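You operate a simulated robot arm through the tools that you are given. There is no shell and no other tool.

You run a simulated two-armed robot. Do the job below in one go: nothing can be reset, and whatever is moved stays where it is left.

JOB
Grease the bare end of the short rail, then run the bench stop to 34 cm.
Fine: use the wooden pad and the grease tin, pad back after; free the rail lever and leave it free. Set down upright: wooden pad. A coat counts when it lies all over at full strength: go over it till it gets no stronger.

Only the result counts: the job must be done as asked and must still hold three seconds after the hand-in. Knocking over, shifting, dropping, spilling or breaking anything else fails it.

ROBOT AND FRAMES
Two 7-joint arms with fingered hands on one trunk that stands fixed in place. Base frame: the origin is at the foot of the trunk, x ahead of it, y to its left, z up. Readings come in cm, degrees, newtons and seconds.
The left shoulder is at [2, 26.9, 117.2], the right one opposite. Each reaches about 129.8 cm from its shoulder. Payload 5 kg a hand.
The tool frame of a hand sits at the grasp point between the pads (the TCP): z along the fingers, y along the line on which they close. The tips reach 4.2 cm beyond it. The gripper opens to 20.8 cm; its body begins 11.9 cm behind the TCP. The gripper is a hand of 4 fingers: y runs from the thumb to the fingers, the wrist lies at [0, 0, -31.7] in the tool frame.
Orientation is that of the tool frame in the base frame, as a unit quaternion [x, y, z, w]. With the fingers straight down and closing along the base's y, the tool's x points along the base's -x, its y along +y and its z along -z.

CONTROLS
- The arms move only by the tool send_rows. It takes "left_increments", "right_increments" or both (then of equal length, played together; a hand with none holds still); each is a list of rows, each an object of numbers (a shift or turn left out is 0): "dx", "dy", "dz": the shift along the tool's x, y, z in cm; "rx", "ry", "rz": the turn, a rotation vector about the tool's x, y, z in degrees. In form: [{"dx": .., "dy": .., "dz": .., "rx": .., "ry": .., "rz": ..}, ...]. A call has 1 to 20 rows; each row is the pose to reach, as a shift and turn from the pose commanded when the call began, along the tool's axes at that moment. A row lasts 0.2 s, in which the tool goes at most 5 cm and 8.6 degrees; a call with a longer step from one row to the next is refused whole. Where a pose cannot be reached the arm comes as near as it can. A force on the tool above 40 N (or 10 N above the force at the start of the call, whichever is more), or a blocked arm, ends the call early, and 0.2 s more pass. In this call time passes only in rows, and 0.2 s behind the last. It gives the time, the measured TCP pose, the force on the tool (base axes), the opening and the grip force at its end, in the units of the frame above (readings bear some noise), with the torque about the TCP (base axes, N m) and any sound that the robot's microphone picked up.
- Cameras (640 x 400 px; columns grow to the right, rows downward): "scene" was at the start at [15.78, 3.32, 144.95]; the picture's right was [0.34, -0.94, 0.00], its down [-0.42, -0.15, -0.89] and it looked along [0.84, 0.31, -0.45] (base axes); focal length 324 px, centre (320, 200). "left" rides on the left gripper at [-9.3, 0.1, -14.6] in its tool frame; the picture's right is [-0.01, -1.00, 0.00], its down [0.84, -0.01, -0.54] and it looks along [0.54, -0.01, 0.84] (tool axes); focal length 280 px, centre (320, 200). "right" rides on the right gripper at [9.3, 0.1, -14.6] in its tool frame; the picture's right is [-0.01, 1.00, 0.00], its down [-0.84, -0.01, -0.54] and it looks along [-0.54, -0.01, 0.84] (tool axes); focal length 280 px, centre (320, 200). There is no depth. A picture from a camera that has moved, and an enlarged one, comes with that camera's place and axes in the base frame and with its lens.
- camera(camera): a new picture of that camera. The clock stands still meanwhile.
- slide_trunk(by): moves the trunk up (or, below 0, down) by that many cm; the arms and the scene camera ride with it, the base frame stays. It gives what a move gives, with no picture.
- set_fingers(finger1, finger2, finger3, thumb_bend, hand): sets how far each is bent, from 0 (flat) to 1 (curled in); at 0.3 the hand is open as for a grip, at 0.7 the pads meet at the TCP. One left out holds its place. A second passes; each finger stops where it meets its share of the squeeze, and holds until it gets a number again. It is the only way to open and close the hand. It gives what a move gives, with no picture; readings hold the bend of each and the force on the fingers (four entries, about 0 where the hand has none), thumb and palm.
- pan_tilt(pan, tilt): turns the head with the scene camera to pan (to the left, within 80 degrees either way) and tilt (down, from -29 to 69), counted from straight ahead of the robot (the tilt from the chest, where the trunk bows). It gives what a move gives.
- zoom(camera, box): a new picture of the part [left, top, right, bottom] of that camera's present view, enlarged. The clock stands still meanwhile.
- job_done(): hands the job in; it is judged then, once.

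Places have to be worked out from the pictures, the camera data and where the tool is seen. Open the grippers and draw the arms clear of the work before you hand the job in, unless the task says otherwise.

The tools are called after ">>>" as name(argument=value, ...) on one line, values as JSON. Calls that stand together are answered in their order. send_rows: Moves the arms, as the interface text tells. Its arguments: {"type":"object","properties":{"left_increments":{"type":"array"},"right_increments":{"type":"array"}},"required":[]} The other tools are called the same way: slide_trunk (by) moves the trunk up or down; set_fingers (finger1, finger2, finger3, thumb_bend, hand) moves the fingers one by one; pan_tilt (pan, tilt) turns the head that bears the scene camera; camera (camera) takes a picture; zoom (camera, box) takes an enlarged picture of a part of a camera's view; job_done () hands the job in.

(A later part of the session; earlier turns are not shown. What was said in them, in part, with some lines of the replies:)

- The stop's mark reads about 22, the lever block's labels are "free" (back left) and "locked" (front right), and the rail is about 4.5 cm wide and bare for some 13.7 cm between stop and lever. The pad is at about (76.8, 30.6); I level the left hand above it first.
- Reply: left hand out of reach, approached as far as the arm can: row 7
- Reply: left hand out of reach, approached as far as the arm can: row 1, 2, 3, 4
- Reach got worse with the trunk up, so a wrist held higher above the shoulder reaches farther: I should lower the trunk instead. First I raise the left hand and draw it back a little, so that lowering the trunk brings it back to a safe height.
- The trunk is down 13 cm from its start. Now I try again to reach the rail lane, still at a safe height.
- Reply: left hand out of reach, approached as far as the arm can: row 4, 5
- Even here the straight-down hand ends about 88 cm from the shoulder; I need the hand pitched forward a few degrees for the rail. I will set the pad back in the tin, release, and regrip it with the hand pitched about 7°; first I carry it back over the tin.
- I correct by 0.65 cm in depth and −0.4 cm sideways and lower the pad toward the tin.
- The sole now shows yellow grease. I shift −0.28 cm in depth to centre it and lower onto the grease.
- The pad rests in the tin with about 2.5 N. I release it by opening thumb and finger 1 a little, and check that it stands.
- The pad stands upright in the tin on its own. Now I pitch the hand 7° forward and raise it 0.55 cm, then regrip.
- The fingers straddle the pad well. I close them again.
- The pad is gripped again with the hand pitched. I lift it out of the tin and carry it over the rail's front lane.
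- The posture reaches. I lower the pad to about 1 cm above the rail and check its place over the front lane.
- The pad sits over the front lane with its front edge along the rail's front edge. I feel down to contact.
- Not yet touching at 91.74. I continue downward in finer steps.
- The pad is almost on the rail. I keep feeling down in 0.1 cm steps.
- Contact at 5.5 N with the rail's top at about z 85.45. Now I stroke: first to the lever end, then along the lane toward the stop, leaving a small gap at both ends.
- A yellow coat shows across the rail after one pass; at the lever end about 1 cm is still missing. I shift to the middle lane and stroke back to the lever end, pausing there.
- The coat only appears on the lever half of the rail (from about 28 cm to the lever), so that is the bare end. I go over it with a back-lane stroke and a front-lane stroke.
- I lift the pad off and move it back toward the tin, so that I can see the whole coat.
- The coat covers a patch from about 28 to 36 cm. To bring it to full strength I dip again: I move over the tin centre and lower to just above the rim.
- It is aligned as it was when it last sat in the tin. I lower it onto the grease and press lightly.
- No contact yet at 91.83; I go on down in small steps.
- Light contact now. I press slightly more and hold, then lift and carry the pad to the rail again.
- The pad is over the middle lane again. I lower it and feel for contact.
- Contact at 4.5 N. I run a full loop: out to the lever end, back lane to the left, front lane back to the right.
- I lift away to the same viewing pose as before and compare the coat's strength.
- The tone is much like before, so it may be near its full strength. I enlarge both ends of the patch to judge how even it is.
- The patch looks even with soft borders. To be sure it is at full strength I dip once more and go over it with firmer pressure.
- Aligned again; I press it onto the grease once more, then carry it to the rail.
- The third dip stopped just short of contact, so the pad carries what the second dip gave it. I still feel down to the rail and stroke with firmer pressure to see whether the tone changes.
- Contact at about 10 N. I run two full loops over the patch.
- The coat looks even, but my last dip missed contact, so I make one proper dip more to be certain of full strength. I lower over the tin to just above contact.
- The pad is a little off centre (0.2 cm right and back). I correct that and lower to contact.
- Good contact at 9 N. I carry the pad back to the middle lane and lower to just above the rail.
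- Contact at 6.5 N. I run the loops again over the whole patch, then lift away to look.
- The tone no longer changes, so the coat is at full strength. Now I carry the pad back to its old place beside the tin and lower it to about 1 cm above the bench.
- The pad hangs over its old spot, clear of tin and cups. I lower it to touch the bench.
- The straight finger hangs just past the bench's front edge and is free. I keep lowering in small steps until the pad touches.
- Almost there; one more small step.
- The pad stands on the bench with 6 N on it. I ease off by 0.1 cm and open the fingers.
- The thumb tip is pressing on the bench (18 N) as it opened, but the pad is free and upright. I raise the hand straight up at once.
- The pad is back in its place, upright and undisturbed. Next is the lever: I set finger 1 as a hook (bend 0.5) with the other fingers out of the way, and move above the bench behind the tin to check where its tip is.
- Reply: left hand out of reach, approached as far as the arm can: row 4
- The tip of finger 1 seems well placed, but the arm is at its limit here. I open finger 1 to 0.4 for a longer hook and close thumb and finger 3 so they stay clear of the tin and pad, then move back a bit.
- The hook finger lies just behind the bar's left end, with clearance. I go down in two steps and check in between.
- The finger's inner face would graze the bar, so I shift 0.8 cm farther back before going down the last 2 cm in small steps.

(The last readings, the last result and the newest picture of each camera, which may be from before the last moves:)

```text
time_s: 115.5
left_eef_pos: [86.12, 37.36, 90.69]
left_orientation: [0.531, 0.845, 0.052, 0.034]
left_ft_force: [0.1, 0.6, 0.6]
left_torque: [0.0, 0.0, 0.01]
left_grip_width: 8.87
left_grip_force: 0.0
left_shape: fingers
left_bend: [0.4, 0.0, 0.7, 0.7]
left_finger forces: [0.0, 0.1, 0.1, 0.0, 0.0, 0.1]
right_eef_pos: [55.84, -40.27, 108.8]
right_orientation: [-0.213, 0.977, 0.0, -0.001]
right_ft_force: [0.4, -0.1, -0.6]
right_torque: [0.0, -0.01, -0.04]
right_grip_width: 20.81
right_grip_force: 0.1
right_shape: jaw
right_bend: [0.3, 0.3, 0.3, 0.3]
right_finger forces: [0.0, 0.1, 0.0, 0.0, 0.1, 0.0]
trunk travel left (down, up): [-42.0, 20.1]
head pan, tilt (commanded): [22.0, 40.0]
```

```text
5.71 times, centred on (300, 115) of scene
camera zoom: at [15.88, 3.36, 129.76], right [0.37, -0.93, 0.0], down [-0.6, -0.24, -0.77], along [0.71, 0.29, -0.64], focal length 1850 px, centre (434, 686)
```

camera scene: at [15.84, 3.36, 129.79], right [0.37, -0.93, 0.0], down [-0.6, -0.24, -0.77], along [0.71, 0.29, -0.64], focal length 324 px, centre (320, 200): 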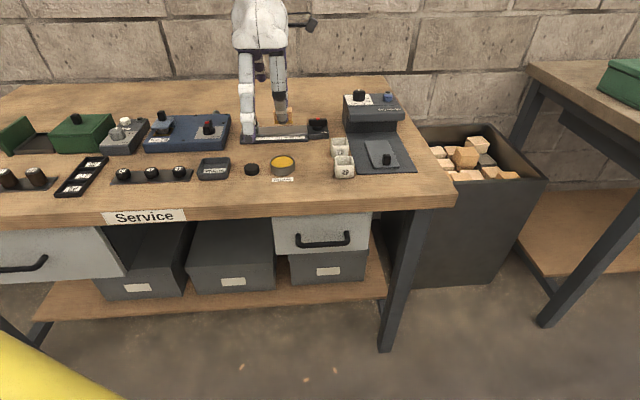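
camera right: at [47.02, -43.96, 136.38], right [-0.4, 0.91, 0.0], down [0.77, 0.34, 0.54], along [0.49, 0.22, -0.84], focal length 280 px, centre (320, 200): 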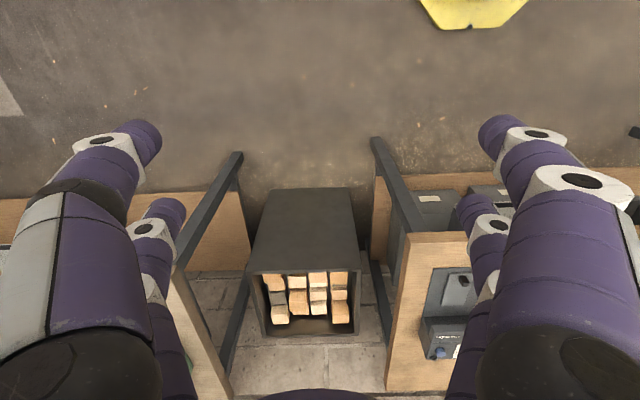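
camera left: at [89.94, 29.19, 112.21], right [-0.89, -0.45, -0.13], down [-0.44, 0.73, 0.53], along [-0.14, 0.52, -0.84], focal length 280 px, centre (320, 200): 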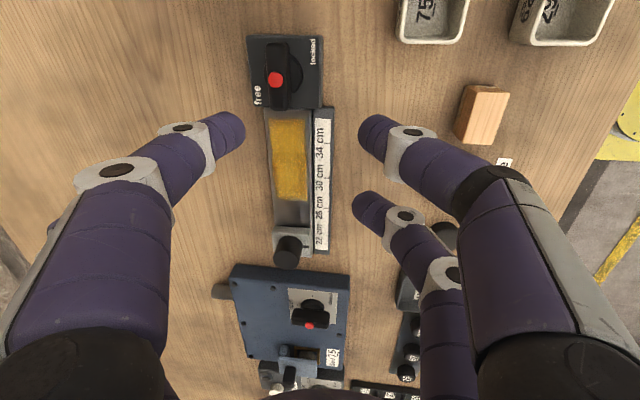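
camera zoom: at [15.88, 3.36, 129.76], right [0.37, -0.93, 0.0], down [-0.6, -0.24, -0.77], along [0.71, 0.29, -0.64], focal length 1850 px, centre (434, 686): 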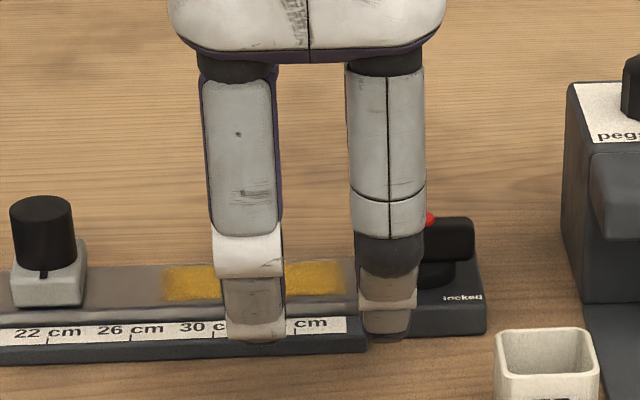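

The finger stands behind the bar's left end with about 0.7 cm of gap. I pull gently toward the front by 1.4 cm and watch force and lever.

>>> send_rows(left_increments=[{"dy": -0.4, "dz": 0.15}, {"dy": -0.8, "dz": 0.1}, {"dy": -1.1, "dz": 0.07}, {"dy": -1.4, "dz": 0.03}])

>>> zoom(camera="left", box=[160, 0, 420, 200])

```text
time_s: 116.5
left_eef_pos: [85.08, 36.83, 90.52]
left_orientation: [0.53, 0.846, 0.053, 0.034]
left_ft_force: [1.3, 1.0, -1.2]
left_torque: [-0.02, 0.0, 0.05]
left_grip_width: 8.98
left_grip_force: 0.5
left_shape: fingers
left_bend: [0.4, 0.0, 0.7, 0.7]
left_finger forces: [1.1, 0.0, 0.0, 0.1, 0.0, 0.0]
right_eef_pos: [55.82, -40.18, 108.76]
right_orientation: [-0.214, 0.977, 0.0, 0.0]
right_ft_force: [-0.4, -0.8, 0.0]
right_torque: [0.0, -0.02, -0.02]
right_grip_width: 20.81
right_grip_force: 0.0
right_shape: jaw
right_bend: [0.3, 0.3, 0.3, 0.3]
right_finger forces: [0.0, 0.0, 0.0, 0.0, 0.1, 0.0]
trunk travel left (down, up): [-42.0, 20.1]
head pan, tilt (commanded): [22.0, 40.0]
```

```text
2.00 times, centred on (290, 100) of left
camera zoom: at [87.58, 27.7, 105.06], right [-0.89, -0.45, -0.12], down [-0.44, 0.73, 0.53], along [-0.15, 0.53, -0.84], focal length 561 px, centre (380, 400)
```

zoom: 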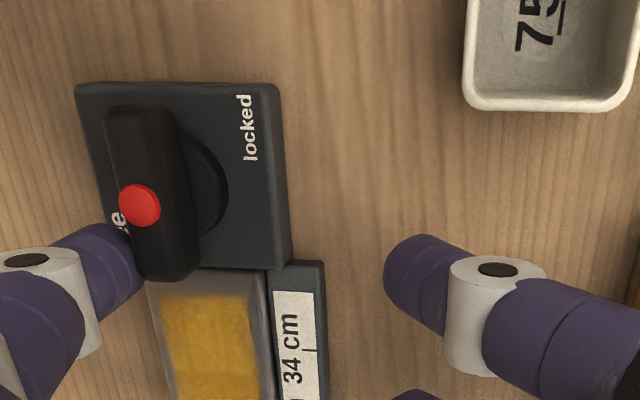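

The finger just touches the bar (1.1 N). I pull on by another 0.7 cm.

>>> send_rows(left_increments=[{"dy": -0.25, "dz": -0.03}, {"dy": -0.5, "dz": -0.06}, {"dy": -0.7, "dz": -0.09}])

>>> zoom(camera="left", box=[160, 0, 420, 200])

```text
time_s: 117.2
left_eef_pos: [84.24, 36.55, 90.43]
left_orientation: [0.531, 0.845, 0.051, 0.034]
left_ft_force: [0.9, 1.9, 1.0]
left_torque: [0.03, -0.03, 0.17]
left_grip_width: 9.09
left_grip_force: 0.6
left_shape: fingers
left_bend: [0.39, 0.0, 0.7, 0.7]
left_finger forces: [1.5, 0.1, 0.0, 0.0, 0.1, 0.0]
right_eef_pos: [55.9, -40.34, 108.81]
right_orientation: [-0.215, 0.977, 0.001, 0.0]
right_ft_force: [-0.5, -0.6, 0.8]
right_torque: [0.02, 0.03, -0.01]
right_grip_width: 20.77
right_grip_force: 0.1
right_shape: jaw
right_bend: [0.3, 0.3, 0.3, 0.3]
right_finger forces: [0.0, 0.1, 0.1, 0.0, 0.0, 0.1]
trunk travel left (down, up): [-42.0, 20.1]
head pan, tilt (commanded): [22.0, 40.0]
```

```text
2.00 times, centred on (290, 100) of left
camera zoom: at [86.89, 27.38, 104.99], right [-0.89, -0.44, -0.12], down [-0.44, 0.73, 0.53], along [-0.15, 0.53, -0.84], focal length 561 px, centre (380, 400)
```

zoom: 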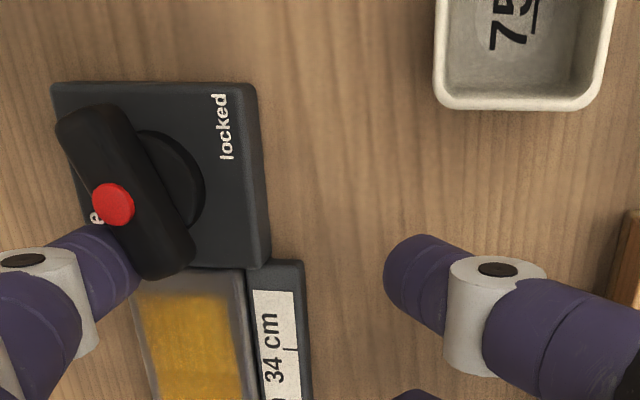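

The lever turns easily counter-clockwise toward "free". Before pulling farther I curl thumb and finger 3 in more, so they keep clear of the pad and tin, and check.

>>> set_fingers(hand="left", finger3=0.85, thumb_bend=0.85)

>>> camera(camera="left")

>>> zoom(camera="scene", box=[230, 70, 370, 180])

```text
time_s: 118.2
left_eef_pos: [84.24, 36.43, 90.6]
left_orientation: [0.53, 0.846, 0.051, 0.034]
left_ft_force: [-0.3, 1.7, 0.1]
left_torque: [0.02, 0.03, 0.17]
left_grip_width: 6.05
left_grip_force: 0.7
left_shape: fingers
left_bend: [0.39, 0.0, 0.85, 0.85]
left_finger forces: [1.5, 0.0, 0.0, 0.1, 0.0, 0.0]
right_eef_pos: [55.84, -40.21, 108.95]
right_orientation: [-0.213, 0.977, 0.0, -0.001]
right_ft_force: [0.2, 0.2, -0.4]
right_torque: [-0.01, -0.03, -0.05]
right_grip_width: 20.79
right_grip_force: 0.0
right_shape: jaw
right_bend: [0.3, 0.3, 0.3, 0.3]
right_finger forces: [0.0, 0.1, 0.1, 0.1, 0.1, 0.0]
trunk travel left (down, up): [-42.0, 20.1]
head pan, tilt (commanded): [22.0, 40.0]
```

```text
taken
camera left: at [86.89, 27.36, 104.99], right [-0.89, -0.44, -0.12], down [-0.44, 0.73, 0.53], along [-0.15, 0.53, -0.84], focal length 280 px, centre (320, 200)
```

left: 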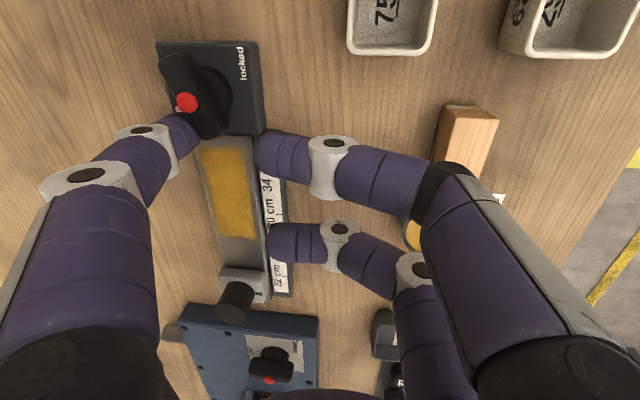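

```text
3.64 times, centred on (300, 125) of scene
camera zoom: at [15.88, 3.36, 129.76], right [0.37, -0.93, 0.0], down [-0.6, -0.24, -0.77], along [0.71, 0.29, -0.64], focal length 1177 px, centre (393, 473)
```

zoom: 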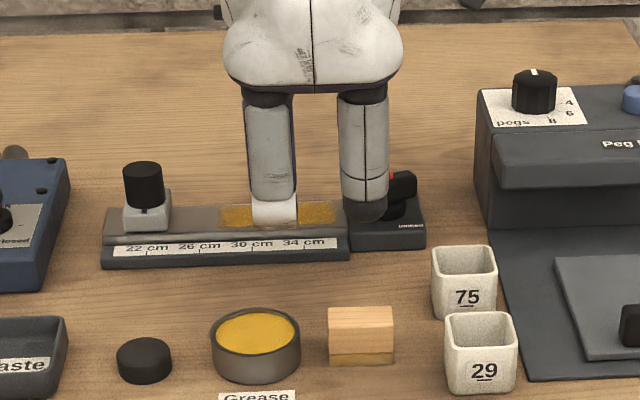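

Everything is clear. I continue the pull along the arc to bring the bar round to 90°.

>>> send_rows(left_increments=[{"dx": 0.17, "dy": -0.4, "dz": -0.05}, {"dx": 0.33, "dy": -0.78, "dz": -0.1}, {"dx": 0.35, "dy": -1.2, "dz": -0.15}, {"dx": 0.34, "dy": -1.69, "dz": -0.21}, {"dx": 0.25, "dy": -2.05, "dz": -0.25}, {"dx": 0.15, "dy": -2.34, "dz": -0.29}])

>>> camera(camera="left")

>>> zoom(camera="scene", box=[230, 70, 370, 180])

```text
time_s: 119.7
left_eef_pos: [82.18, 35.62, 90.43]
left_orientation: [0.531, 0.845, 0.052, 0.034]
left_ft_force: [0.2, 0.5, 0.1]
left_torque: [0.02, -0.02, 0.06]
left_grip_width: 6.03
left_grip_force: 0.3
left_shape: fingers
left_bend: [0.39, 0.0, 0.85, 0.85]
left_finger forces: [0.5, 0.1, 0.0, 0.0, 0.0, 0.0]
right_eef_pos: [55.8, -40.27, 108.88]
right_orientation: [-0.214, 0.977, 0.0, 0.0]
right_ft_force: [-1.3, 0.3, 0.1]
right_torque: [0.0, 0.03, -0.01]
right_grip_width: 20.81
right_grip_force: 0.0
right_shape: jaw
right_bend: [0.3, 0.3, 0.3, 0.3]
right_finger forces: [0.0, 0.0, 0.0, 0.1, 0.0, 0.0]
trunk travel left (down, up): [-42.0, 20.1]
head pan, tilt (commanded): [22.0, 40.0]
```

```text
taken
camera left: at [84.7, 26.47, 105.01], right [-0.89, -0.44, -0.12], down [-0.44, 0.73, 0.53], along [-0.15, 0.53, -0.84], focal length 280 px, centre (320, 200)
```

left: 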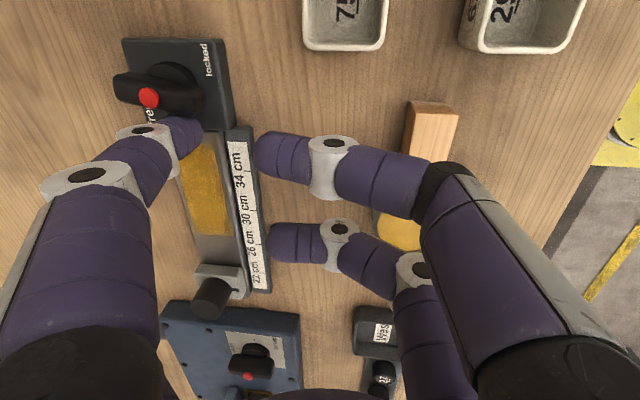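

```text
3.64 times, centred on (300, 125) of scene
camera zoom: at [15.88, 3.36, 129.76], right [0.37, -0.93, 0.0], down [-0.6, -0.24, -0.77], along [0.71, 0.29, -0.64], focal length 1177 px, centre (393, 473)
```

zoom: 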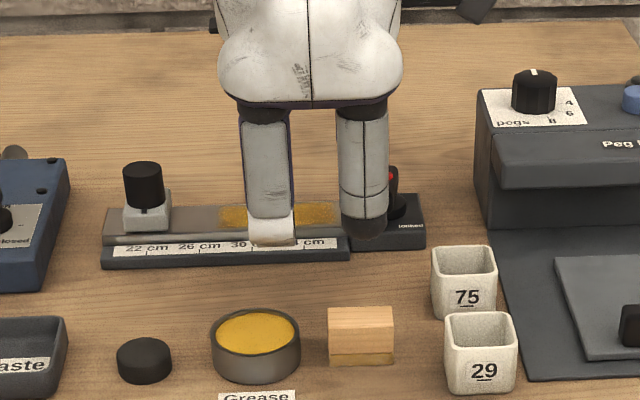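

About 80° is done. I finish the arc, pushing to the right at the end, and watch for the stop.

>>> send_rows(left_increments=[{"dx": -0.12, "dy": -0.25, "dz": -0.03}, {"dx": -0.28, "dy": -0.5, "dz": -0.06}, {"dx": -0.45, "dy": -0.65, "dz": -0.08}, {"dx": -0.65, "dy": -0.7, "dz": -0.09}])

>>> zoom(camera="left", box=[60, 0, 280, 170])

```text
time_s: 120.7
left_eef_pos: [81.67, 34.8, 90.41]
left_orientation: [0.529, 0.846, 0.052, 0.034]
left_ft_force: [-2.5, 9.4, -1.5]
left_torque: [0.17, 0.27, 0.97]
left_grip_width: 6.05
left_grip_force: 5.0
left_shape: fingers
left_bend: [0.39, 0.0, 0.85, 0.85]
left_finger forces: [9.2, 0.0, 0.0, 0.1, 0.0, 0.0]
right_eef_pos: [55.87, -40.1, 108.76]
right_orientation: [-0.215, 0.977, -0.001, 0.0]
right_ft_force: [-0.1, 0.2, -0.8]
right_torque: [-0.01, -0.01, 0.02]
right_grip_width: 20.79
right_grip_force: 0.0
right_shape: jaw
right_bend: [0.3, 0.3, 0.3, 0.3]
right_finger forces: [0.1, 0.0, 0.1, 0.0, 0.0, 0.0]
trunk travel left (down, up): [-42.0, 20.1]
head pan, tilt (commanded): [22.0, 40.0]
```

```text
2.35 times, centred on (170, 85) of left
camera zoom: at [84.35, 25.77, 105.01], right [-0.89, -0.45, -0.12], down [-0.44, 0.72, 0.53], along [-0.15, 0.53, -0.84], focal length 660 px, centre (673, 471)
```

zoom: 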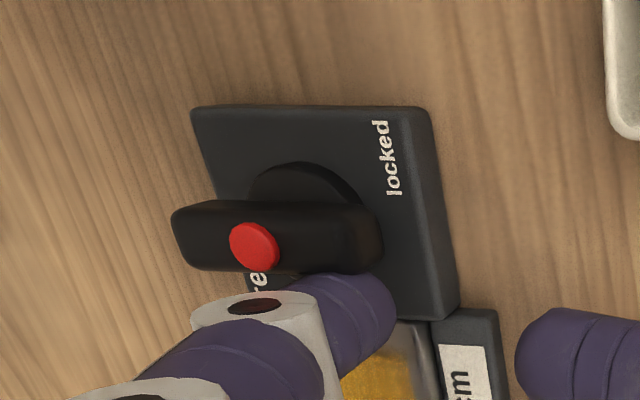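

The bar has come against its stop (9 N) and points front-to-back, in the "free" position. I back the finger off to the left and lift away.

>>> send_rows(left_increments=[{"dx": 0.6}, {"dx": 1.2}, {"dx": 1.2, "dy": 0.2, "dz": -2.0}, {"dx": 1.2, "dy": 0.5, "dz": -4.5}, {"dx": 1.2, "dy": 0.9, "dz": -7.5}])

>>> camera(camera="left")

>>> zoom(camera="scene", box=[230, 70, 370, 180])

```text
time_s: 121.8
left_eef_pos: [81.12, 35.71, 98.18]
left_orientation: [0.531, 0.845, 0.053, 0.035]
left_ft_force: [-0.5, 0.1, -0.5]
left_torque: [0.02, -0.02, -0.03]
left_grip_width: 5.92
left_grip_force: 0.2
left_shape: fingers
left_bend: [0.4, 0.0, 0.85, 0.85]
left_finger forces: [0.0, 0.0, 0.0, 0.0, 0.1, 0.0]
right_eef_pos: [55.74, -40.34, 108.95]
right_orientation: [-0.214, 0.977, 0.0, 0.001]
right_ft_force: [-0.7, 0.2, -0.4]
right_torque: [-0.01, -0.11, 0.04]
right_grip_width: 20.78
right_grip_force: 0.0
right_shape: jaw
right_bend: [0.3, 0.3, 0.3, 0.3]
right_finger forces: [0.1, 0.1, 0.0, 0.2, 0.0, 0.1]
trunk travel left (down, up): [-42.0, 20.1]
head pan, tilt (commanded): [22.0, 40.0]
```

```text
taken
camera left: at [83.74, 26.62, 112.63], right [-0.89, -0.44, -0.12], down [-0.44, 0.73, 0.53], along [-0.15, 0.53, -0.84], focal length 280 px, centre (320, 200)
```

left: 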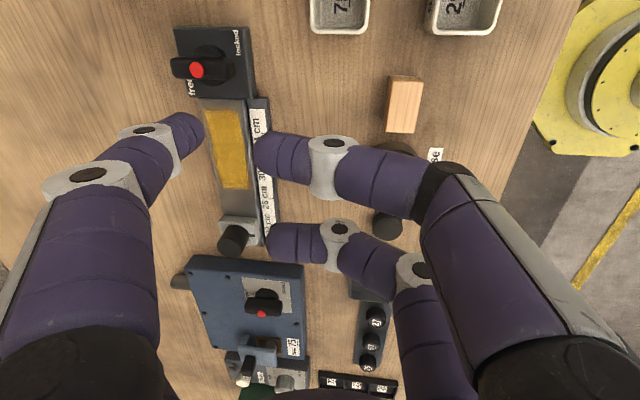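

```text
3.64 times, centred on (300, 125) of scene
camera zoom: at [15.84, 3.34, 129.78], right [0.37, -0.93, 0.0], down [-0.6, -0.24, -0.77], along [0.71, 0.29, -0.64], focal length 1177 px, centre (393, 473)
```

zoom: 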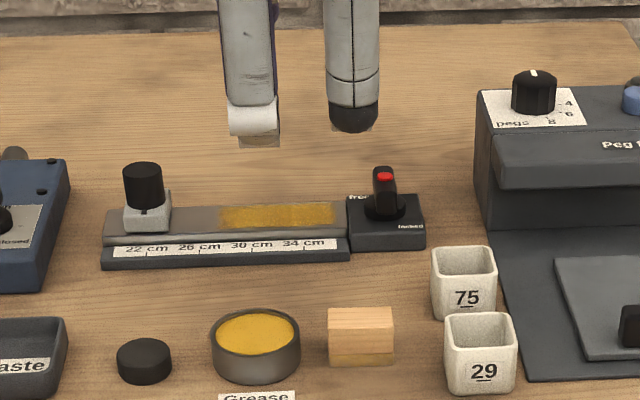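

The lever now stands free with the bar front-to-back. Next the stop: I set the pinch fingers half open with the others flat, and take a close look at the stop's knob.

>>> set_fingers(hand="left", finger1=0.58, finger2=0.0, finger3=0.0, thumb_bend=0.58)

>>> zoom(camera="left", box=[190, 180, 290, 260])

>>> zoom(camera="scene", box=[250, 100, 310, 145])

```text
time_s: 122.8
left_eef_pos: [81.21, 35.69, 98.21]
left_orientation: [0.53, 0.846, 0.052, 0.033]
left_ft_force: [-0.1, -0.5, -0.7]
left_torque: [-0.02, -0.02, -0.01]
left_grip_width: 7.62
left_grip_force: 0.1
left_shape: fingers
left_bend: [0.57, 0.0, 0.0, 0.57]
left_finger forces: [0.1, 0.1, 0.1, 0.1, 0.1, 0.0]
right_eef_pos: [55.81, -40.29, 108.82]
right_orientation: [-0.214, 0.977, 0.0, 0.001]
right_ft_force: [-0.4, 0.9, 0.6]
right_torque: [0.01, -0.02, 0.02]
right_grip_width: 20.77
right_grip_force: 0.0
right_shape: jaw
right_bend: [0.3, 0.3, 0.3, 0.3]
right_finger forces: [0.1, 0.1, 0.1, 0.0, 0.1, 0.0]
trunk travel left (down, up): [-42.0, 20.1]
head pan, tilt (commanded): [22.0, 40.0]
```

```text
5.00 times, centred on (240, 220) of left
camera zoom: at [83.77, 26.65, 112.59], right [-0.89, -0.44, -0.12], down [-0.44, 0.73, 0.53], along [-0.15, 0.53, -0.84], focal length 1402 px, centre (720, 100)
```

zoom: 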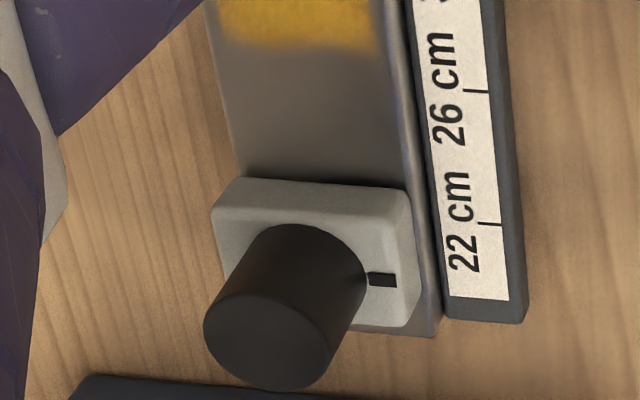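

```text
8.89 times, centred on (280, 122) of scene
camera zoom: at [15.87, 3.35, 129.76], right [0.37, -0.93, 0.0], down [-0.6, -0.24, -0.77], along [0.71, 0.29, -0.64], focal length 2877 px, centre (676, 889)
```

zoom: 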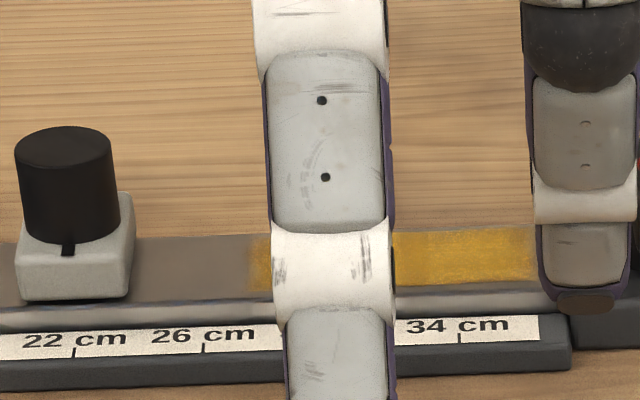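

The knob's axis is at about (85.9, 52.15), its top near z 90.0. I move above it at a safe height.

>>> send_rows(left_increments=[{"dx": 3.2, "dy": 2.1, "dz": 0.27}, {"dx": 6.4, "dy": 4.3, "dz": 0.53}, {"dx": 9.5, "dy": 6.4, "dz": 0.8}, {"dx": 12.6, "dy": 8.5, "dz": 1.06}, {"dx": 15.77, "dy": 10.64, "dz": 1.33}])

>>> camera(camera="left")

>>> zoom(camera="scene", box=[190, 60, 330, 190])

```text
time_s: 124.0
left_eef_pos: [84.13, 54.64, 98.0]
left_orientation: [0.53, 0.845, 0.052, 0.035]
left_ft_force: [0.4, 0.0, -0.1]
left_torque: [-0.01, -0.01, 0.01]
left_grip_width: 7.62
left_grip_force: 0.1
left_shape: fingers
left_bend: [0.57, 0.0, 0.0, 0.57]
left_finger forces: [0.0, 0.0, 0.0, 0.1, 0.0, 0.0]
right_eef_pos: [55.83, -40.19, 108.76]
right_orientation: [-0.215, 0.977, 0.0, 0.0]
right_ft_force: [0.4, -0.1, 0.2]
right_torque: [-0.1, 0.03, 0.02]
right_grip_width: 20.77
right_grip_force: 0.0
right_shape: jaw
right_bend: [0.3, 0.3, 0.3, 0.3]
right_finger forces: [0.1, 0.1, 0.1, 0.0, 0.0, 0.1]
trunk travel left (down, up): [-42.0, 20.1]
head pan, tilt (commanded): [22.0, 40.0]
```

```text
taken
camera left: at [86.67, 45.6, 112.52], right [-0.89, -0.44, -0.12], down [-0.44, 0.73, 0.53], along [-0.15, 0.52, -0.84], focal length 280 px, centre (320, 200)
```

left: 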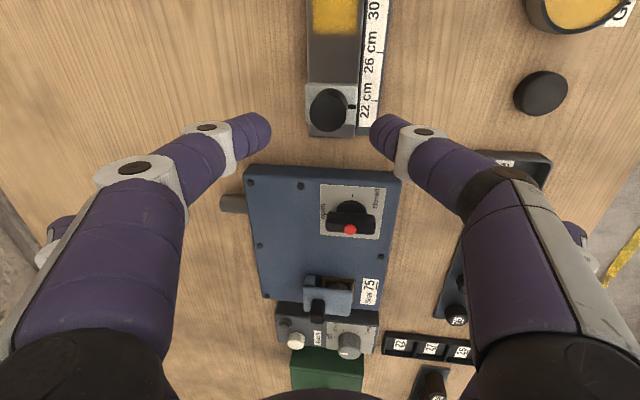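

```text
3.08 times, centred on (260, 125) of scene
camera zoom: at [15.89, 3.41, 129.76], right [0.38, -0.93, 0.0], down [-0.6, -0.24, -0.77], along [0.71, 0.29, -0.64], focal length 996 px, centre (505, 431)
```

zoom: 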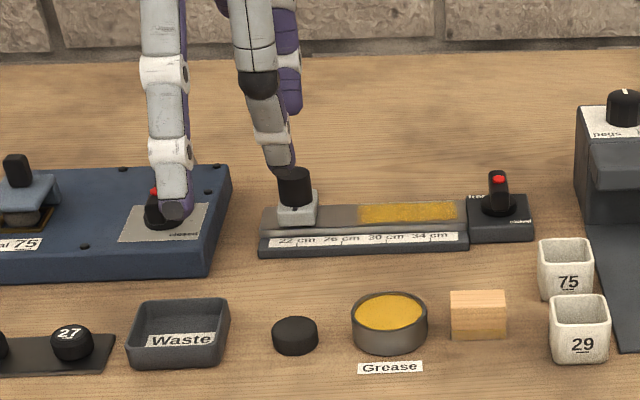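

I enlarge the knob in the left picture to fix its place before going down.

>>> zoom(camera="left", box=[240, 50, 400, 170])

```text
3.33 times, centred on (320, 110) of left
camera zoom: at [86.67, 45.6, 112.52], right [-0.89, -0.44, -0.12], down [-0.44, 0.73, 0.53], along [-0.15, 0.52, -0.84], focal length 935 px, centre (320, 500)
```

zoom: 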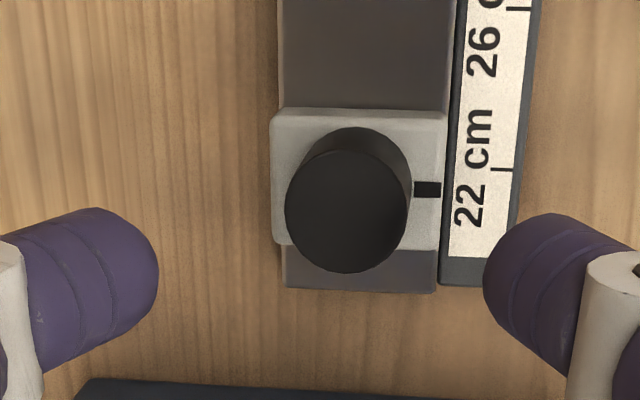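

The knob is where I expected. I lower the open pinch around it.

>>> send_rows(left_increments=[{"dx": -0.05, "dy": -0.4, "dz": 2.0}, {"dx": -0.05, "dy": -0.68, "dz": 4.0}, {"dx": -0.05, "dy": -0.88, "dz": 5.6}])

>>> zoom(camera="left", box=[220, 40, 420, 190])

>>> zoom(camera="scene", box=[190, 80, 330, 190])

```text
time_s: 124.8
left_eef_pos: [83.79, 54.53, 92.41]
left_orientation: [0.53, 0.846, 0.052, 0.034]
left_ft_force: [-1.0, 0.0, -0.5]
left_torque: [-0.03, -0.01, -0.02]
left_grip_width: 7.6
left_grip_force: 0.0
left_shape: fingers
left_bend: [0.57, 0.0, 0.0, 0.57]
left_finger forces: [0.0, 0.0, 0.0, 0.0, 0.1, 0.0]
right_eef_pos: [55.85, -40.26, 108.85]
right_orientation: [-0.215, 0.977, 0.0, 0.0]
right_ft_force: [-0.1, -0.3, 0.5]
right_torque: [0.01, 0.08, 0.01]
right_grip_width: 20.77
right_grip_force: 0.0
right_shape: jaw
right_bend: [0.3, 0.3, 0.3, 0.3]
right_finger forces: [0.0, 0.0, 0.0, 0.1, 0.0, 0.1]
trunk travel left (down, up): [-42.0, 20.1]
head pan, tilt (commanded): [22.0, 40.0]
```

```text
2.67 times, centred on (320, 115) of left
camera zoom: at [86.49, 45.42, 106.85], right [-0.89, -0.45, -0.12], down [-0.44, 0.73, 0.53], along [-0.15, 0.53, -0.84], focal length 748 px, centre (320, 427)
```

zoom: 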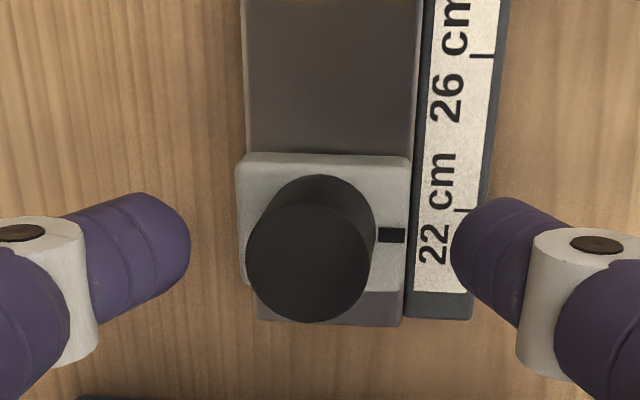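

```text
3.64 times, centred on (260, 135) of scene
camera zoom: at [15.9, 3.37, 129.75], right [0.37, -0.93, 0.0], down [-0.6, -0.24, -0.77], along [0.71, 0.29, -0.64], focal length 1177 px, centre (538, 436)
```

zoom: 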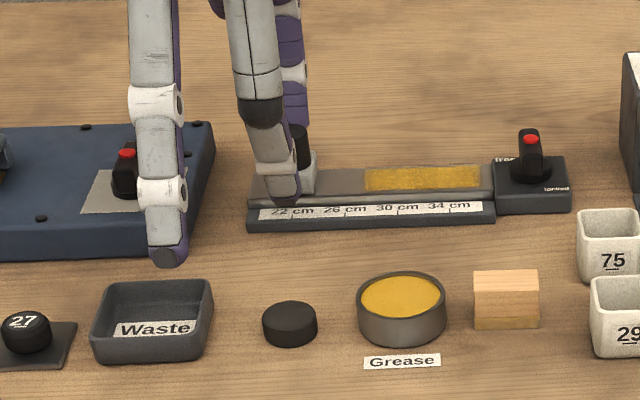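

The fingers straddle the knob evenly and nothing is touched. I close on it.

>>> set_fingers(hand="left", finger1=0.7, thumb_bend=0.7)

>>> zoom(camera="left", box=[220, 40, 420, 190])

```text
time_s: 125.8
left_eef_pos: [83.94, 54.43, 92.38]
left_orientation: [0.53, 0.846, 0.052, 0.034]
left_ft_force: [-0.2, -1.8, 0.2]
left_torque: [-0.06, 0.07, -0.02]
left_grip_width: 3.51
left_grip_force: 9.5
left_shape: fingers
left_bend: [0.64, 0.0, 0.0, 0.67]
left_finger forces: [9.4, 0.1, 0.0, 0.0, 10.7, 0.0]
right_eef_pos: [55.79, -40.27, 108.87]
right_orientation: [-0.214, 0.977, 0.0, 0.0]
right_ft_force: [0.6, 0.2, 0.0]
right_torque: [0.0, 0.01, 0.0]
right_grip_width: 20.77
right_grip_force: 0.0
right_shape: jaw
right_bend: [0.3, 0.3, 0.3, 0.3]
right_finger forces: [0.0, 0.1, 0.0, 0.0, 0.0, 0.1]
trunk travel left (down, up): [-42.0, 20.1]
head pan, tilt (commanded): [22.0, 40.0]
```

```text
2.67 times, centred on (320, 115) of left
camera zoom: at [86.47, 45.39, 106.89], right [-0.89, -0.44, -0.12], down [-0.44, 0.73, 0.53], along [-0.15, 0.53, -0.84], focal length 748 px, centre (320, 427)
```

zoom: 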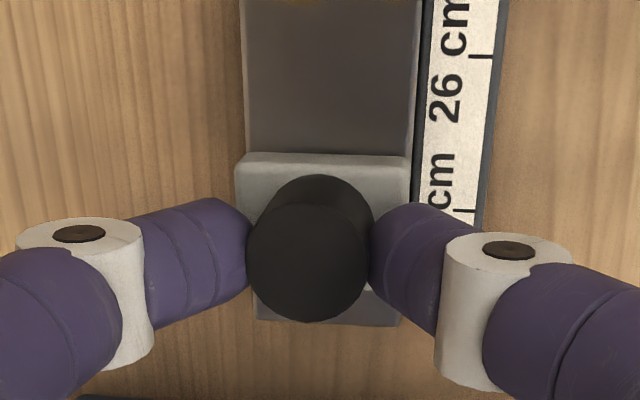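

The knob is held with 10 N. I slide the stop 2 cm to the right and check that it moves freely.

>>> send_rows(left_increments=[{"dx": -0.4}, {"dx": -1.0}, {"dx": -1.5}, {"dx": -2.0}])

>>> zoom(camera="left", box=[220, 40, 420, 190])

>>> zoom(camera="scene", box=[240, 100, 340, 160])

```text
time_s: 126.8
left_eef_pos: [84.73, 52.65, 92.35]
left_orientation: [0.53, 0.846, 0.053, 0.034]
left_ft_force: [0.6, -0.1, 0.0]
left_torque: [0.0, 0.05, 0.01]
left_grip_width: 3.54
left_grip_force: 10.1
left_shape: fingers
left_bend: [0.64, 0.0, 0.0, 0.68]
left_finger forces: [10.4, 0.1, 0.1, 0.0, 9.7, 0.0]
right_eef_pos: [55.85, -40.19, 108.81]
right_orientation: [-0.213, 0.977, 0.0, 0.0]
right_ft_force: [0.3, 0.0, 0.4]
right_torque: [0.0, 0.02, 0.04]
right_grip_width: 20.77
right_grip_force: 0.0
right_shape: jaw
right_bend: [0.3, 0.3, 0.3, 0.3]
right_finger forces: [0.1, 0.0, 0.0, 0.1, 0.0, 0.0]
trunk travel left (down, up): [-42.0, 20.1]
head pan, tilt (commanded): [22.0, 40.0]
```

```text
2.67 times, centred on (320, 115) of left
camera zoom: at [87.34, 43.6, 106.89], right [-0.89, -0.44, -0.12], down [-0.44, 0.73, 0.53], along [-0.15, 0.53, -0.84], focal length 748 px, centre (320, 427)
```

zoom: 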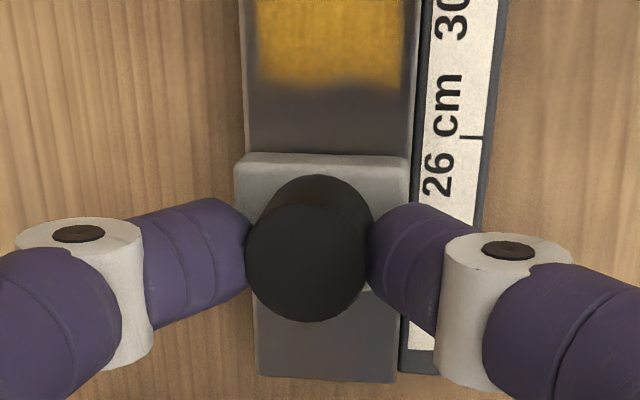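

```text
6.40 times, centred on (290, 130) of scene
camera zoom: at [15.88, 3.35, 129.76], right [0.37, -0.93, 0.0], down [-0.6, -0.24, -0.77], along [0.71, 0.29, -0.64], focal length 2072 px, centre (512, 648)
```

zoom: 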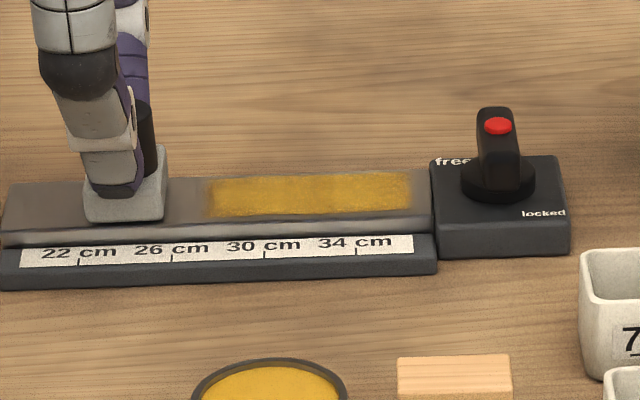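

It slides freely and now stands near 24. I run it on by 9.5 cm and then read the scale.

>>> send_rows(left_increments=[{"dx": -0.6}, {"dx": -1.5}, {"dx": -2.5}, {"dx": -3.5}, {"dx": -4.5}, {"dx": -5.5}, {"dx": -6.5}, {"dx": -7.5}, {"dx": -8.5}, {"dx": -9.2}, {"dx": -9.5}])

>>> zoom(camera="left", box=[220, 40, 420, 190])

>>> zoom(camera="scene", box=[240, 100, 340, 160])

```text
time_s: 129.2
left_eef_pos: [88.94, 44.2, 92.2]
left_orientation: [0.53, 0.846, 0.053, 0.033]
left_ft_force: [5.0, 2.9, -2.3]
left_torque: [0.11, -0.11, 0.12]
left_grip_width: 3.56
left_grip_force: 9.6
left_shape: fingers
left_bend: [0.63, 0.0, 0.0, 0.68]
left_finger forces: [11.6, 0.0, 0.0, 0.0, 6.8, 0.1]
right_eef_pos: [55.91, -40.11, 108.76]
right_orientation: [-0.214, 0.977, 0.0, 0.0]
right_ft_force: [0.5, -0.3, -0.2]
right_torque: [0.01, -0.03, 0.01]
right_grip_width: 20.79
right_grip_force: 0.1
right_shape: jaw
right_bend: [0.3, 0.3, 0.3, 0.3]
right_finger forces: [0.1, 0.0, 0.0, 0.0, 0.0, 0.1]
trunk travel left (down, up): [-42.0, 20.1]
head pan, tilt (commanded): [22.0, 40.0]
```

```text
2.67 times, centred on (320, 115) of left
camera zoom: at [91.43, 35.06, 106.88], right [-0.89, -0.44, -0.12], down [-0.44, 0.73, 0.53], along [-0.15, 0.53, -0.84], focal length 748 px, centre (320, 427)
```

zoom: 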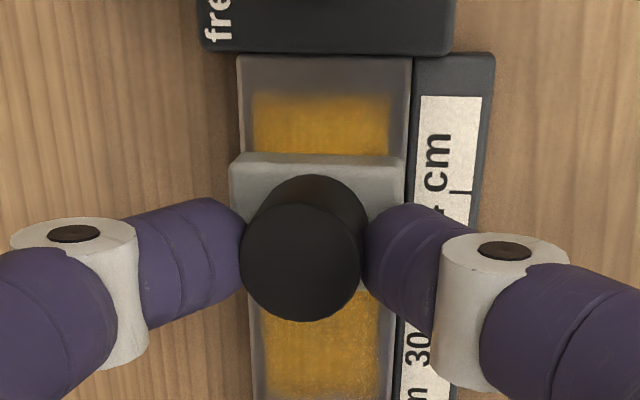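

```text
6.40 times, centred on (290, 130) of scene
camera zoom: at [15.9, 3.37, 129.76], right [0.37, -0.93, 0.0], down [-0.6, -0.24, -0.77], along [0.71, 0.29, -0.64], focal length 2072 px, centre (512, 648)
```

zoom: 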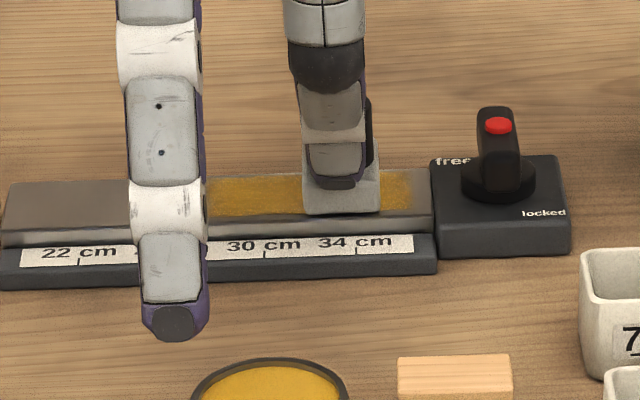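

The stop stands at about 33.5 by the ticks seen in the hand's picture; the hand also drifts slightly to the front. I move 0.45 cm on with a 0.1 cm correction to the back.

>>> send_rows(left_increments=[{"dx": -0.15, "dy": 0.08}, {"dx": -0.3, "dy": 0.12, "dz": 0.01}, {"dx": -0.45, "dy": 0.12, "dz": 0.01}])

>>> zoom(camera="left", box=[220, 40, 420, 190])

```text
time_s: 130.1
left_eef_pos: [89.2, 43.77, 92.26]
left_orientation: [0.53, 0.846, 0.051, 0.033]
left_ft_force: [-1.8, 0.3, -1.2]
left_torque: [0.02, 0.08, -0.07]
left_grip_width: 3.54
left_grip_force: 9.5
left_shape: fingers
left_bend: [0.64, 0.0, 0.0, 0.68]
left_finger forces: [8.9, 0.0, 0.0, 0.1, 10.4, 0.0]
right_eef_pos: [55.84, -40.27, 108.92]
right_orientation: [-0.214, 0.977, 0.0, 0.0]
right_ft_force: [-0.6, -0.2, -0.9]
right_torque: [-0.02, 0.02, 0.02]
right_grip_width: 20.78
right_grip_force: 0.1
right_shape: jaw
right_bend: [0.3, 0.3, 0.3, 0.3]
right_finger forces: [0.0, 0.0, 0.0, 0.0, 0.0, 0.0]
trunk travel left (down, up): [-42.0, 20.1]
head pan, tilt (commanded): [22.0, 40.0]
```

```text
2.67 times, centred on (320, 115) of left
camera zoom: at [91.74, 34.68, 106.89], right [-0.89, -0.44, -0.12], down [-0.44, 0.73, 0.53], along [-0.15, 0.53, -0.84], focal length 748 px, centre (320, 427)
```

zoom: 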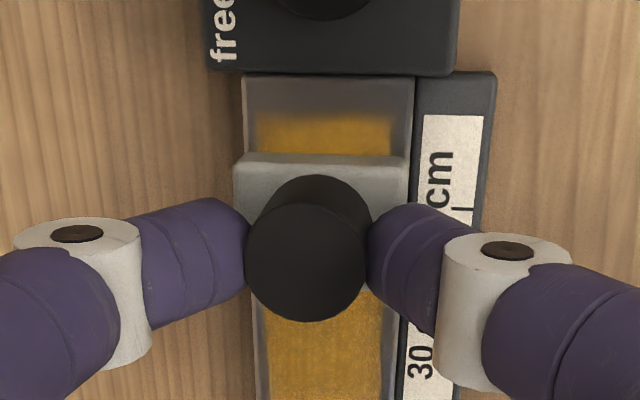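

The 34 tick now lies where the 22 tick lay relative to the stop at the start. I release the knob and lift straight up to read the scale without parallax.

>>> set_fingers(hand="left", finger1=0.58, thumb_bend=0.58)

>>> zoom(camera="left", box=[220, 40, 420, 190])

>>> send_rows(left_increments=[{"dy": 0.25, "dz": -2.0}, {"dy": 0.5, "dz": -4.0}, {"dy": 0.74, "dz": -6.0}, {"dy": 0.99, "dz": -8.0}])

>>> camera(camera="left")

```text
time_s: 131.1
left_eef_pos: [89.24, 43.68, 92.37]
left_orientation: [0.53, 0.846, 0.052, 0.035]
left_ft_force: [0.1, -0.2, -0.2]
left_torque: [0.01, 0.0, -0.01]
left_grip_width: 7.54
left_grip_force: 0.1
left_shape: fingers
left_bend: [0.57, 0.0, 0.0, 0.57]
left_finger forces: [0.0, 0.2, 0.0, 0.0, 0.1, 0.0]
right_eef_pos: [55.74, -40.24, 108.82]
right_orientation: [-0.214, 0.977, 0.0, 0.0]
right_ft_force: [0.5, -0.4, 1.0]
right_torque: [-0.03, -0.03, 0.02]
right_grip_width: 20.77
right_grip_force: 0.0
right_shape: jaw
right_bend: [0.3, 0.3, 0.3, 0.3]
right_finger forces: [0.0, 0.0, 0.0, 0.0, 0.0, 0.0]
trunk travel left (down, up): [-42.0, 20.1]
head pan, tilt (commanded): [22.0, 40.0]
```

```text
2.67 times, centred on (320, 115) of left
camera zoom: at [91.75, 34.69, 106.9], right [-0.89, -0.44, -0.12], down [-0.44, 0.73, 0.53], along [-0.15, 0.53, -0.84], focal length 748 px, centre (320, 427)
```

zoom: 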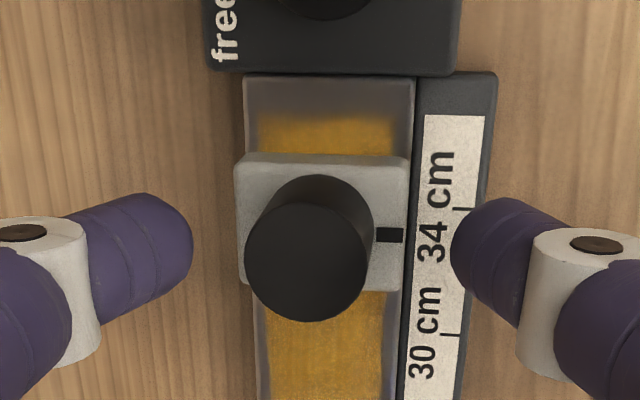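

```text
time_s: 132.1
left_eef_pos: [89.04, 43.92, 100.4]
left_orientation: [0.53, 0.846, 0.051, 0.034]
left_ft_force: [-0.7, -0.1, 0.7]
left_torque: [-0.02, -0.01, -0.03]
left_grip_width: 7.55
left_grip_force: 0.0
left_shape: fingers
left_bend: [0.57, 0.0, 0.0, 0.57]
left_finger forces: [0.0, 0.1, 0.0, 0.0, 0.1, 0.0]
right_eef_pos: [55.85, -40.2, 108.75]
right_orientation: [-0.213, 0.977, 0.0, 0.0]
right_ft_force: [0.1, -0.3, -0.8]
right_torque: [0.0, -0.04, 0.02]
right_grip_width: 20.79
right_grip_force: 0.0
right_shape: jaw
right_bend: [0.3, 0.3, 0.3, 0.3]
right_finger forces: [0.0, 0.0, 0.1, 0.1, 0.0, 0.0]
trunk travel left (down, up): [-42.0, 20.1]
head pan, tilt (commanded): [22.0, 40.0]
```

```text
taken
camera left: at [91.71, 34.71, 114.95], right [-0.89, -0.44, -0.12], down [-0.44, 0.72, 0.53], along [-0.15, 0.53, -0.84], focal length 280 px, centre (320, 200)
```

left: 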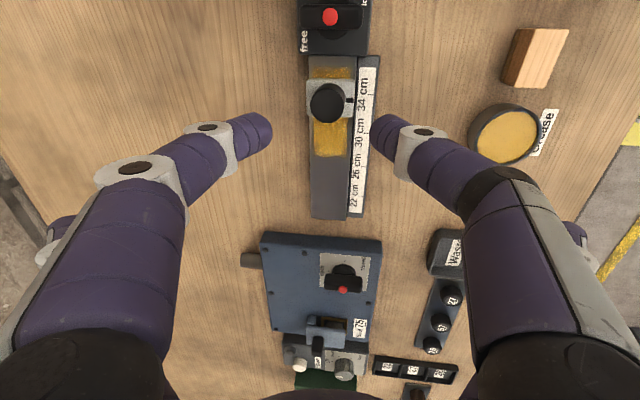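

The pointer and the 34 tick relate just as the pointer and 22 did at the start. To read it free of parallax I move the hand 6.4 cm to the left, so its camera stands right over the pointer.

>>> send_rows(left_increments=[{"dx": 2.2}, {"dx": 4.4}, {"dx": 6.4}])

>>> zoom(camera="left", box=[280, 0, 400, 75])

>>> zoom(camera="scene", box=[260, 100, 330, 150])

```text
time_s: 132.8
left_eef_pos: [86.32, 49.63, 100.36]
left_orientation: [0.53, 0.846, 0.051, 0.035]
left_ft_force: [-0.7, 0.2, -0.5]
left_torque: [0.01, 0.01, 0.03]
left_grip_width: 7.53
left_grip_force: 0.1
left_shape: fingers
left_bend: [0.57, 0.0, 0.0, 0.57]
left_finger forces: [0.0, 0.0, 0.1, 0.0, 0.0, 0.0]
right_eef_pos: [55.92, -40.18, 108.88]
right_orientation: [-0.214, 0.977, 0.0, -0.001]
right_ft_force: [-0.5, 0.9, 0.6]
right_torque: [-0.09, -0.04, 0.01]
right_grip_width: 20.77
right_grip_force: 0.1
right_shape: jaw
right_bend: [0.3, 0.3, 0.3, 0.3]
right_finger forces: [0.1, 0.0, 0.0, 0.1, 0.0, 0.0]
trunk travel left (down, up): [-42.0, 20.1]
head pan, tilt (commanded): [22.0, 40.0]
```

```text
5.33 times, centred on (340, 38) of left
camera zoom: at [88.85, 40.57, 114.9], right [-0.89, -0.45, -0.12], down [-0.44, 0.73, 0.53], along [-0.15, 0.52, -0.84], focal length 1495 px, centre (213, 1067)
```

zoom: 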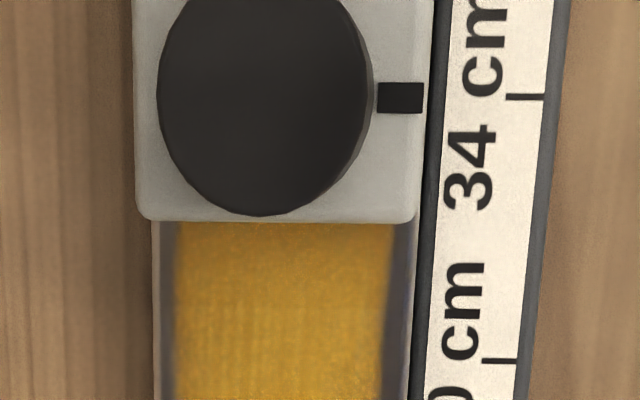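

```text
8.00 times, centred on (295, 125) of scene
camera zoom: at [15.86, 3.4, 129.78], right [0.37, -0.93, 0.0], down [-0.6, -0.24, -0.77], along [0.71, 0.29, -0.64], focal length 2590 px, centre (520, 800)
```

zoom: 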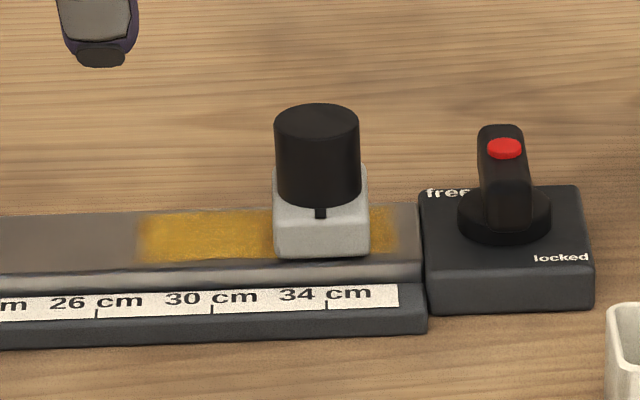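

The pointer lies within about 0.04 cm of the 34 mark, and the lever stands free. Now I lift the left hand clear and draw it back toward its starting place.

>>> send_rows(left_increments=[{"dy": 0.37, "dz": -3.0}, {"dy": 0.74, "dz": -6.0}, {"dy": 0.2, "dz": -9.0}, {"dy": -2.5, "dz": -11.5}, {"dx": 1, "dy": -6.0, "dz": -13.0}, {"dx": 3, "dy": -9.5, "dz": -14.0}, {"dx": 5.5, "dy": -13.0, "dz": -15.0}, {"dx": 8.5, "dy": -16.5, "dz": -15.5}, {"dx": 11.5, "dy": -19.5, "dz": -15.5}])

>>> set_fingers(hand="left", finger1=0.3, finger2=0.3, finger3=0.3, thumb_bend=0.3)

>>> camera(camera="scene")

```text
time_s: 134.8
left_eef_pos: [61.97, 50.76, 113.35]
left_orientation: [0.531, 0.845, 0.052, 0.034]
left_ft_force: [0.1, -0.1, -1.0]
left_torque: [-0.05, -0.01, 0.0]
left_grip_width: 7.56
left_grip_force: 0.1
left_shape: fingers
left_bend: [0.57, 0.0, 0.0, 0.57]
left_finger forces: [0.0, 0.0, 0.0, 0.0, 0.1, 0.1]
right_eef_pos: [55.72, -40.16, 109.01]
right_orientation: [-0.214, 0.977, 0.001, 0.001]
right_ft_force: [-1.4, 1.0, 0.7]
right_torque: [-0.07, -0.05, 0.02]
right_grip_width: 20.77
right_grip_force: 0.0
right_shape: jaw
right_bend: [0.3, 0.3, 0.3, 0.3]
right_finger forces: [0.0, 0.1, 0.0, 0.0, 0.1, 0.0]
trunk travel left (down, up): [-42.0, 20.1]
head pan, tilt (commanded): [22.0, 40.0]
```

```text
time_s: 135.8
left_eef_pos: [62.05, 50.63, 113.32]
left_orientation: [0.531, 0.845, 0.053, 0.035]
left_ft_force: [0.2, 0.3, 0.3]
left_torque: [-0.05, -0.05, -0.02]
left_grip_width: 21.8
left_grip_force: 0.1
left_shape: fingers
left_bend: [0.3, 0.3, 0.3, 0.3]
left_finger forces: [0.1, 0.0, 0.0, 0.0, 0.0, 0.0]
right_eef_pos: [55.82, -40.28, 108.74]
right_orientation: [-0.214, 0.977, 0.0, 0.0]
right_ft_force: [-0.7, 0.7, -0.2]
right_torque: [-0.04, -0.03, 0.01]
right_grip_width: 20.81
right_grip_force: 0.0
right_shape: jaw
right_bend: [0.3, 0.3, 0.3, 0.3]
right_finger forces: [0.0, 0.0, 0.1, 0.1, 0.0, 0.0]
trunk travel left (down, up): [-42.0, 20.1]
head pan, tilt (commanded): [22.0, 40.0]
```

```text
taken
camera scene: at [15.86, 3.35, 129.77], right [0.37, -0.93, 0.0], down [-0.6, -0.24, -0.77], along [0.71, 0.29, -0.64], focal length 324 px, centre (320, 200)
```

scene: 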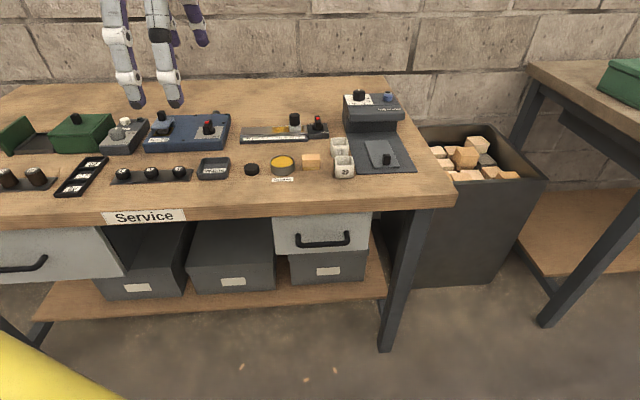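

The left hand is open and clear. I take a last close look at the bench: coat, stop, lever, pad and tin.

>>> zoom(camera="scene", box=[230, 100, 370, 190])

>>> zoom(camera="scene", box=[235, 105, 335, 155])

>>> zoom(camera="scene", box=[0, 90, 240, 220])

```text
4.44 times, centred on (300, 145) of scene
camera zoom: at [15.86, 3.35, 129.77], right [0.37, -0.93, 0.0], down [-0.6, -0.24, -0.77], along [0.71, 0.29, -0.64], focal length 1439 px, centre (409, 444)
```

zoom: 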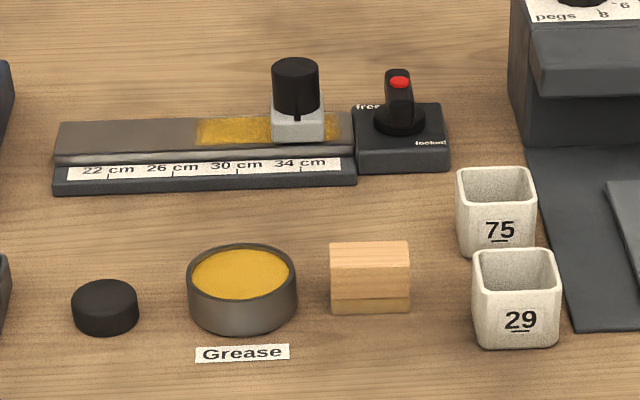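

```text
6.40 times, centred on (285, 130) of scene
camera zoom: at [15.86, 3.35, 129.77], right [0.37, -0.93, 0.0], down [-0.6, -0.24, -0.77], along [0.71, 0.29, -0.64], focal length 2072 px, centre (544, 648)
```

zoom: 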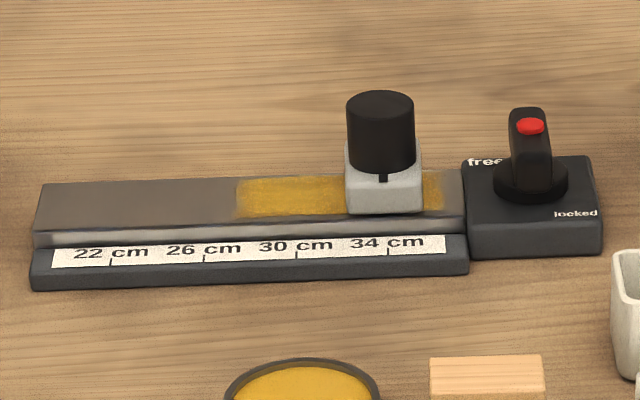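

```text
2.67 times, centred on (120, 155) of scene
camera zoom: at [15.86, 3.35, 129.77], right [0.37, -0.93, 0.0], down [-0.6, -0.24, -0.77], along [0.71, 0.29, -0.64], focal length 863 px, centre (853, 320)
```

zoom: 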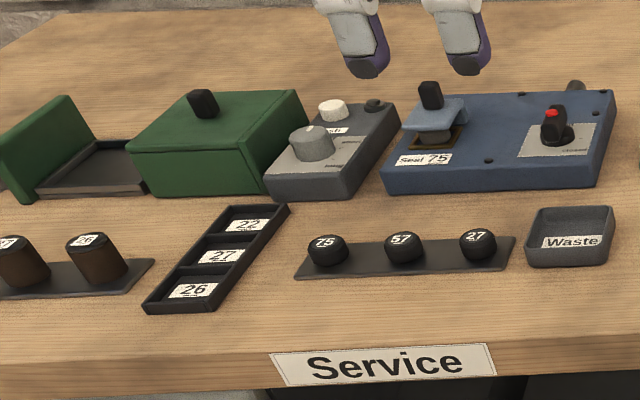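

The coat lies even on the bare end. The stop reads 34, the lever stands at free, the pad is upright beside the tin, and nothing else was moved. Both hands are open and clear of the bench, so I hand the job in.

>>> job_done()

```text
The job is handed in.
```

I greased the bare end of the short rail and ran the bench stop to 34 cm. The job is handed in, and no verdict has come back.

- **Grease:** the coat covers the whole bare end, from about 28 to 36 cm on the scale. I went over it until another dip and another round of strokes changed nothing visible.
- **Stop:** seen from straight above, its mark lies within about 0.05 cm of the 34 line.
- **Lever:** it is turned to "free" against its stop and left there.
- **Pad:** it is back beside the tin, upright, within about half a centimetre of where it started.

In the last pictures nothing else on the bench had moved. The left thumb pressed on the bench with about 18 N for a moment while I released the pad, but the pad did not move. Both hands are open and clear of the work. I left the trunk 13 cm lower than it started, because the left arm could not reach the rail from the original height.
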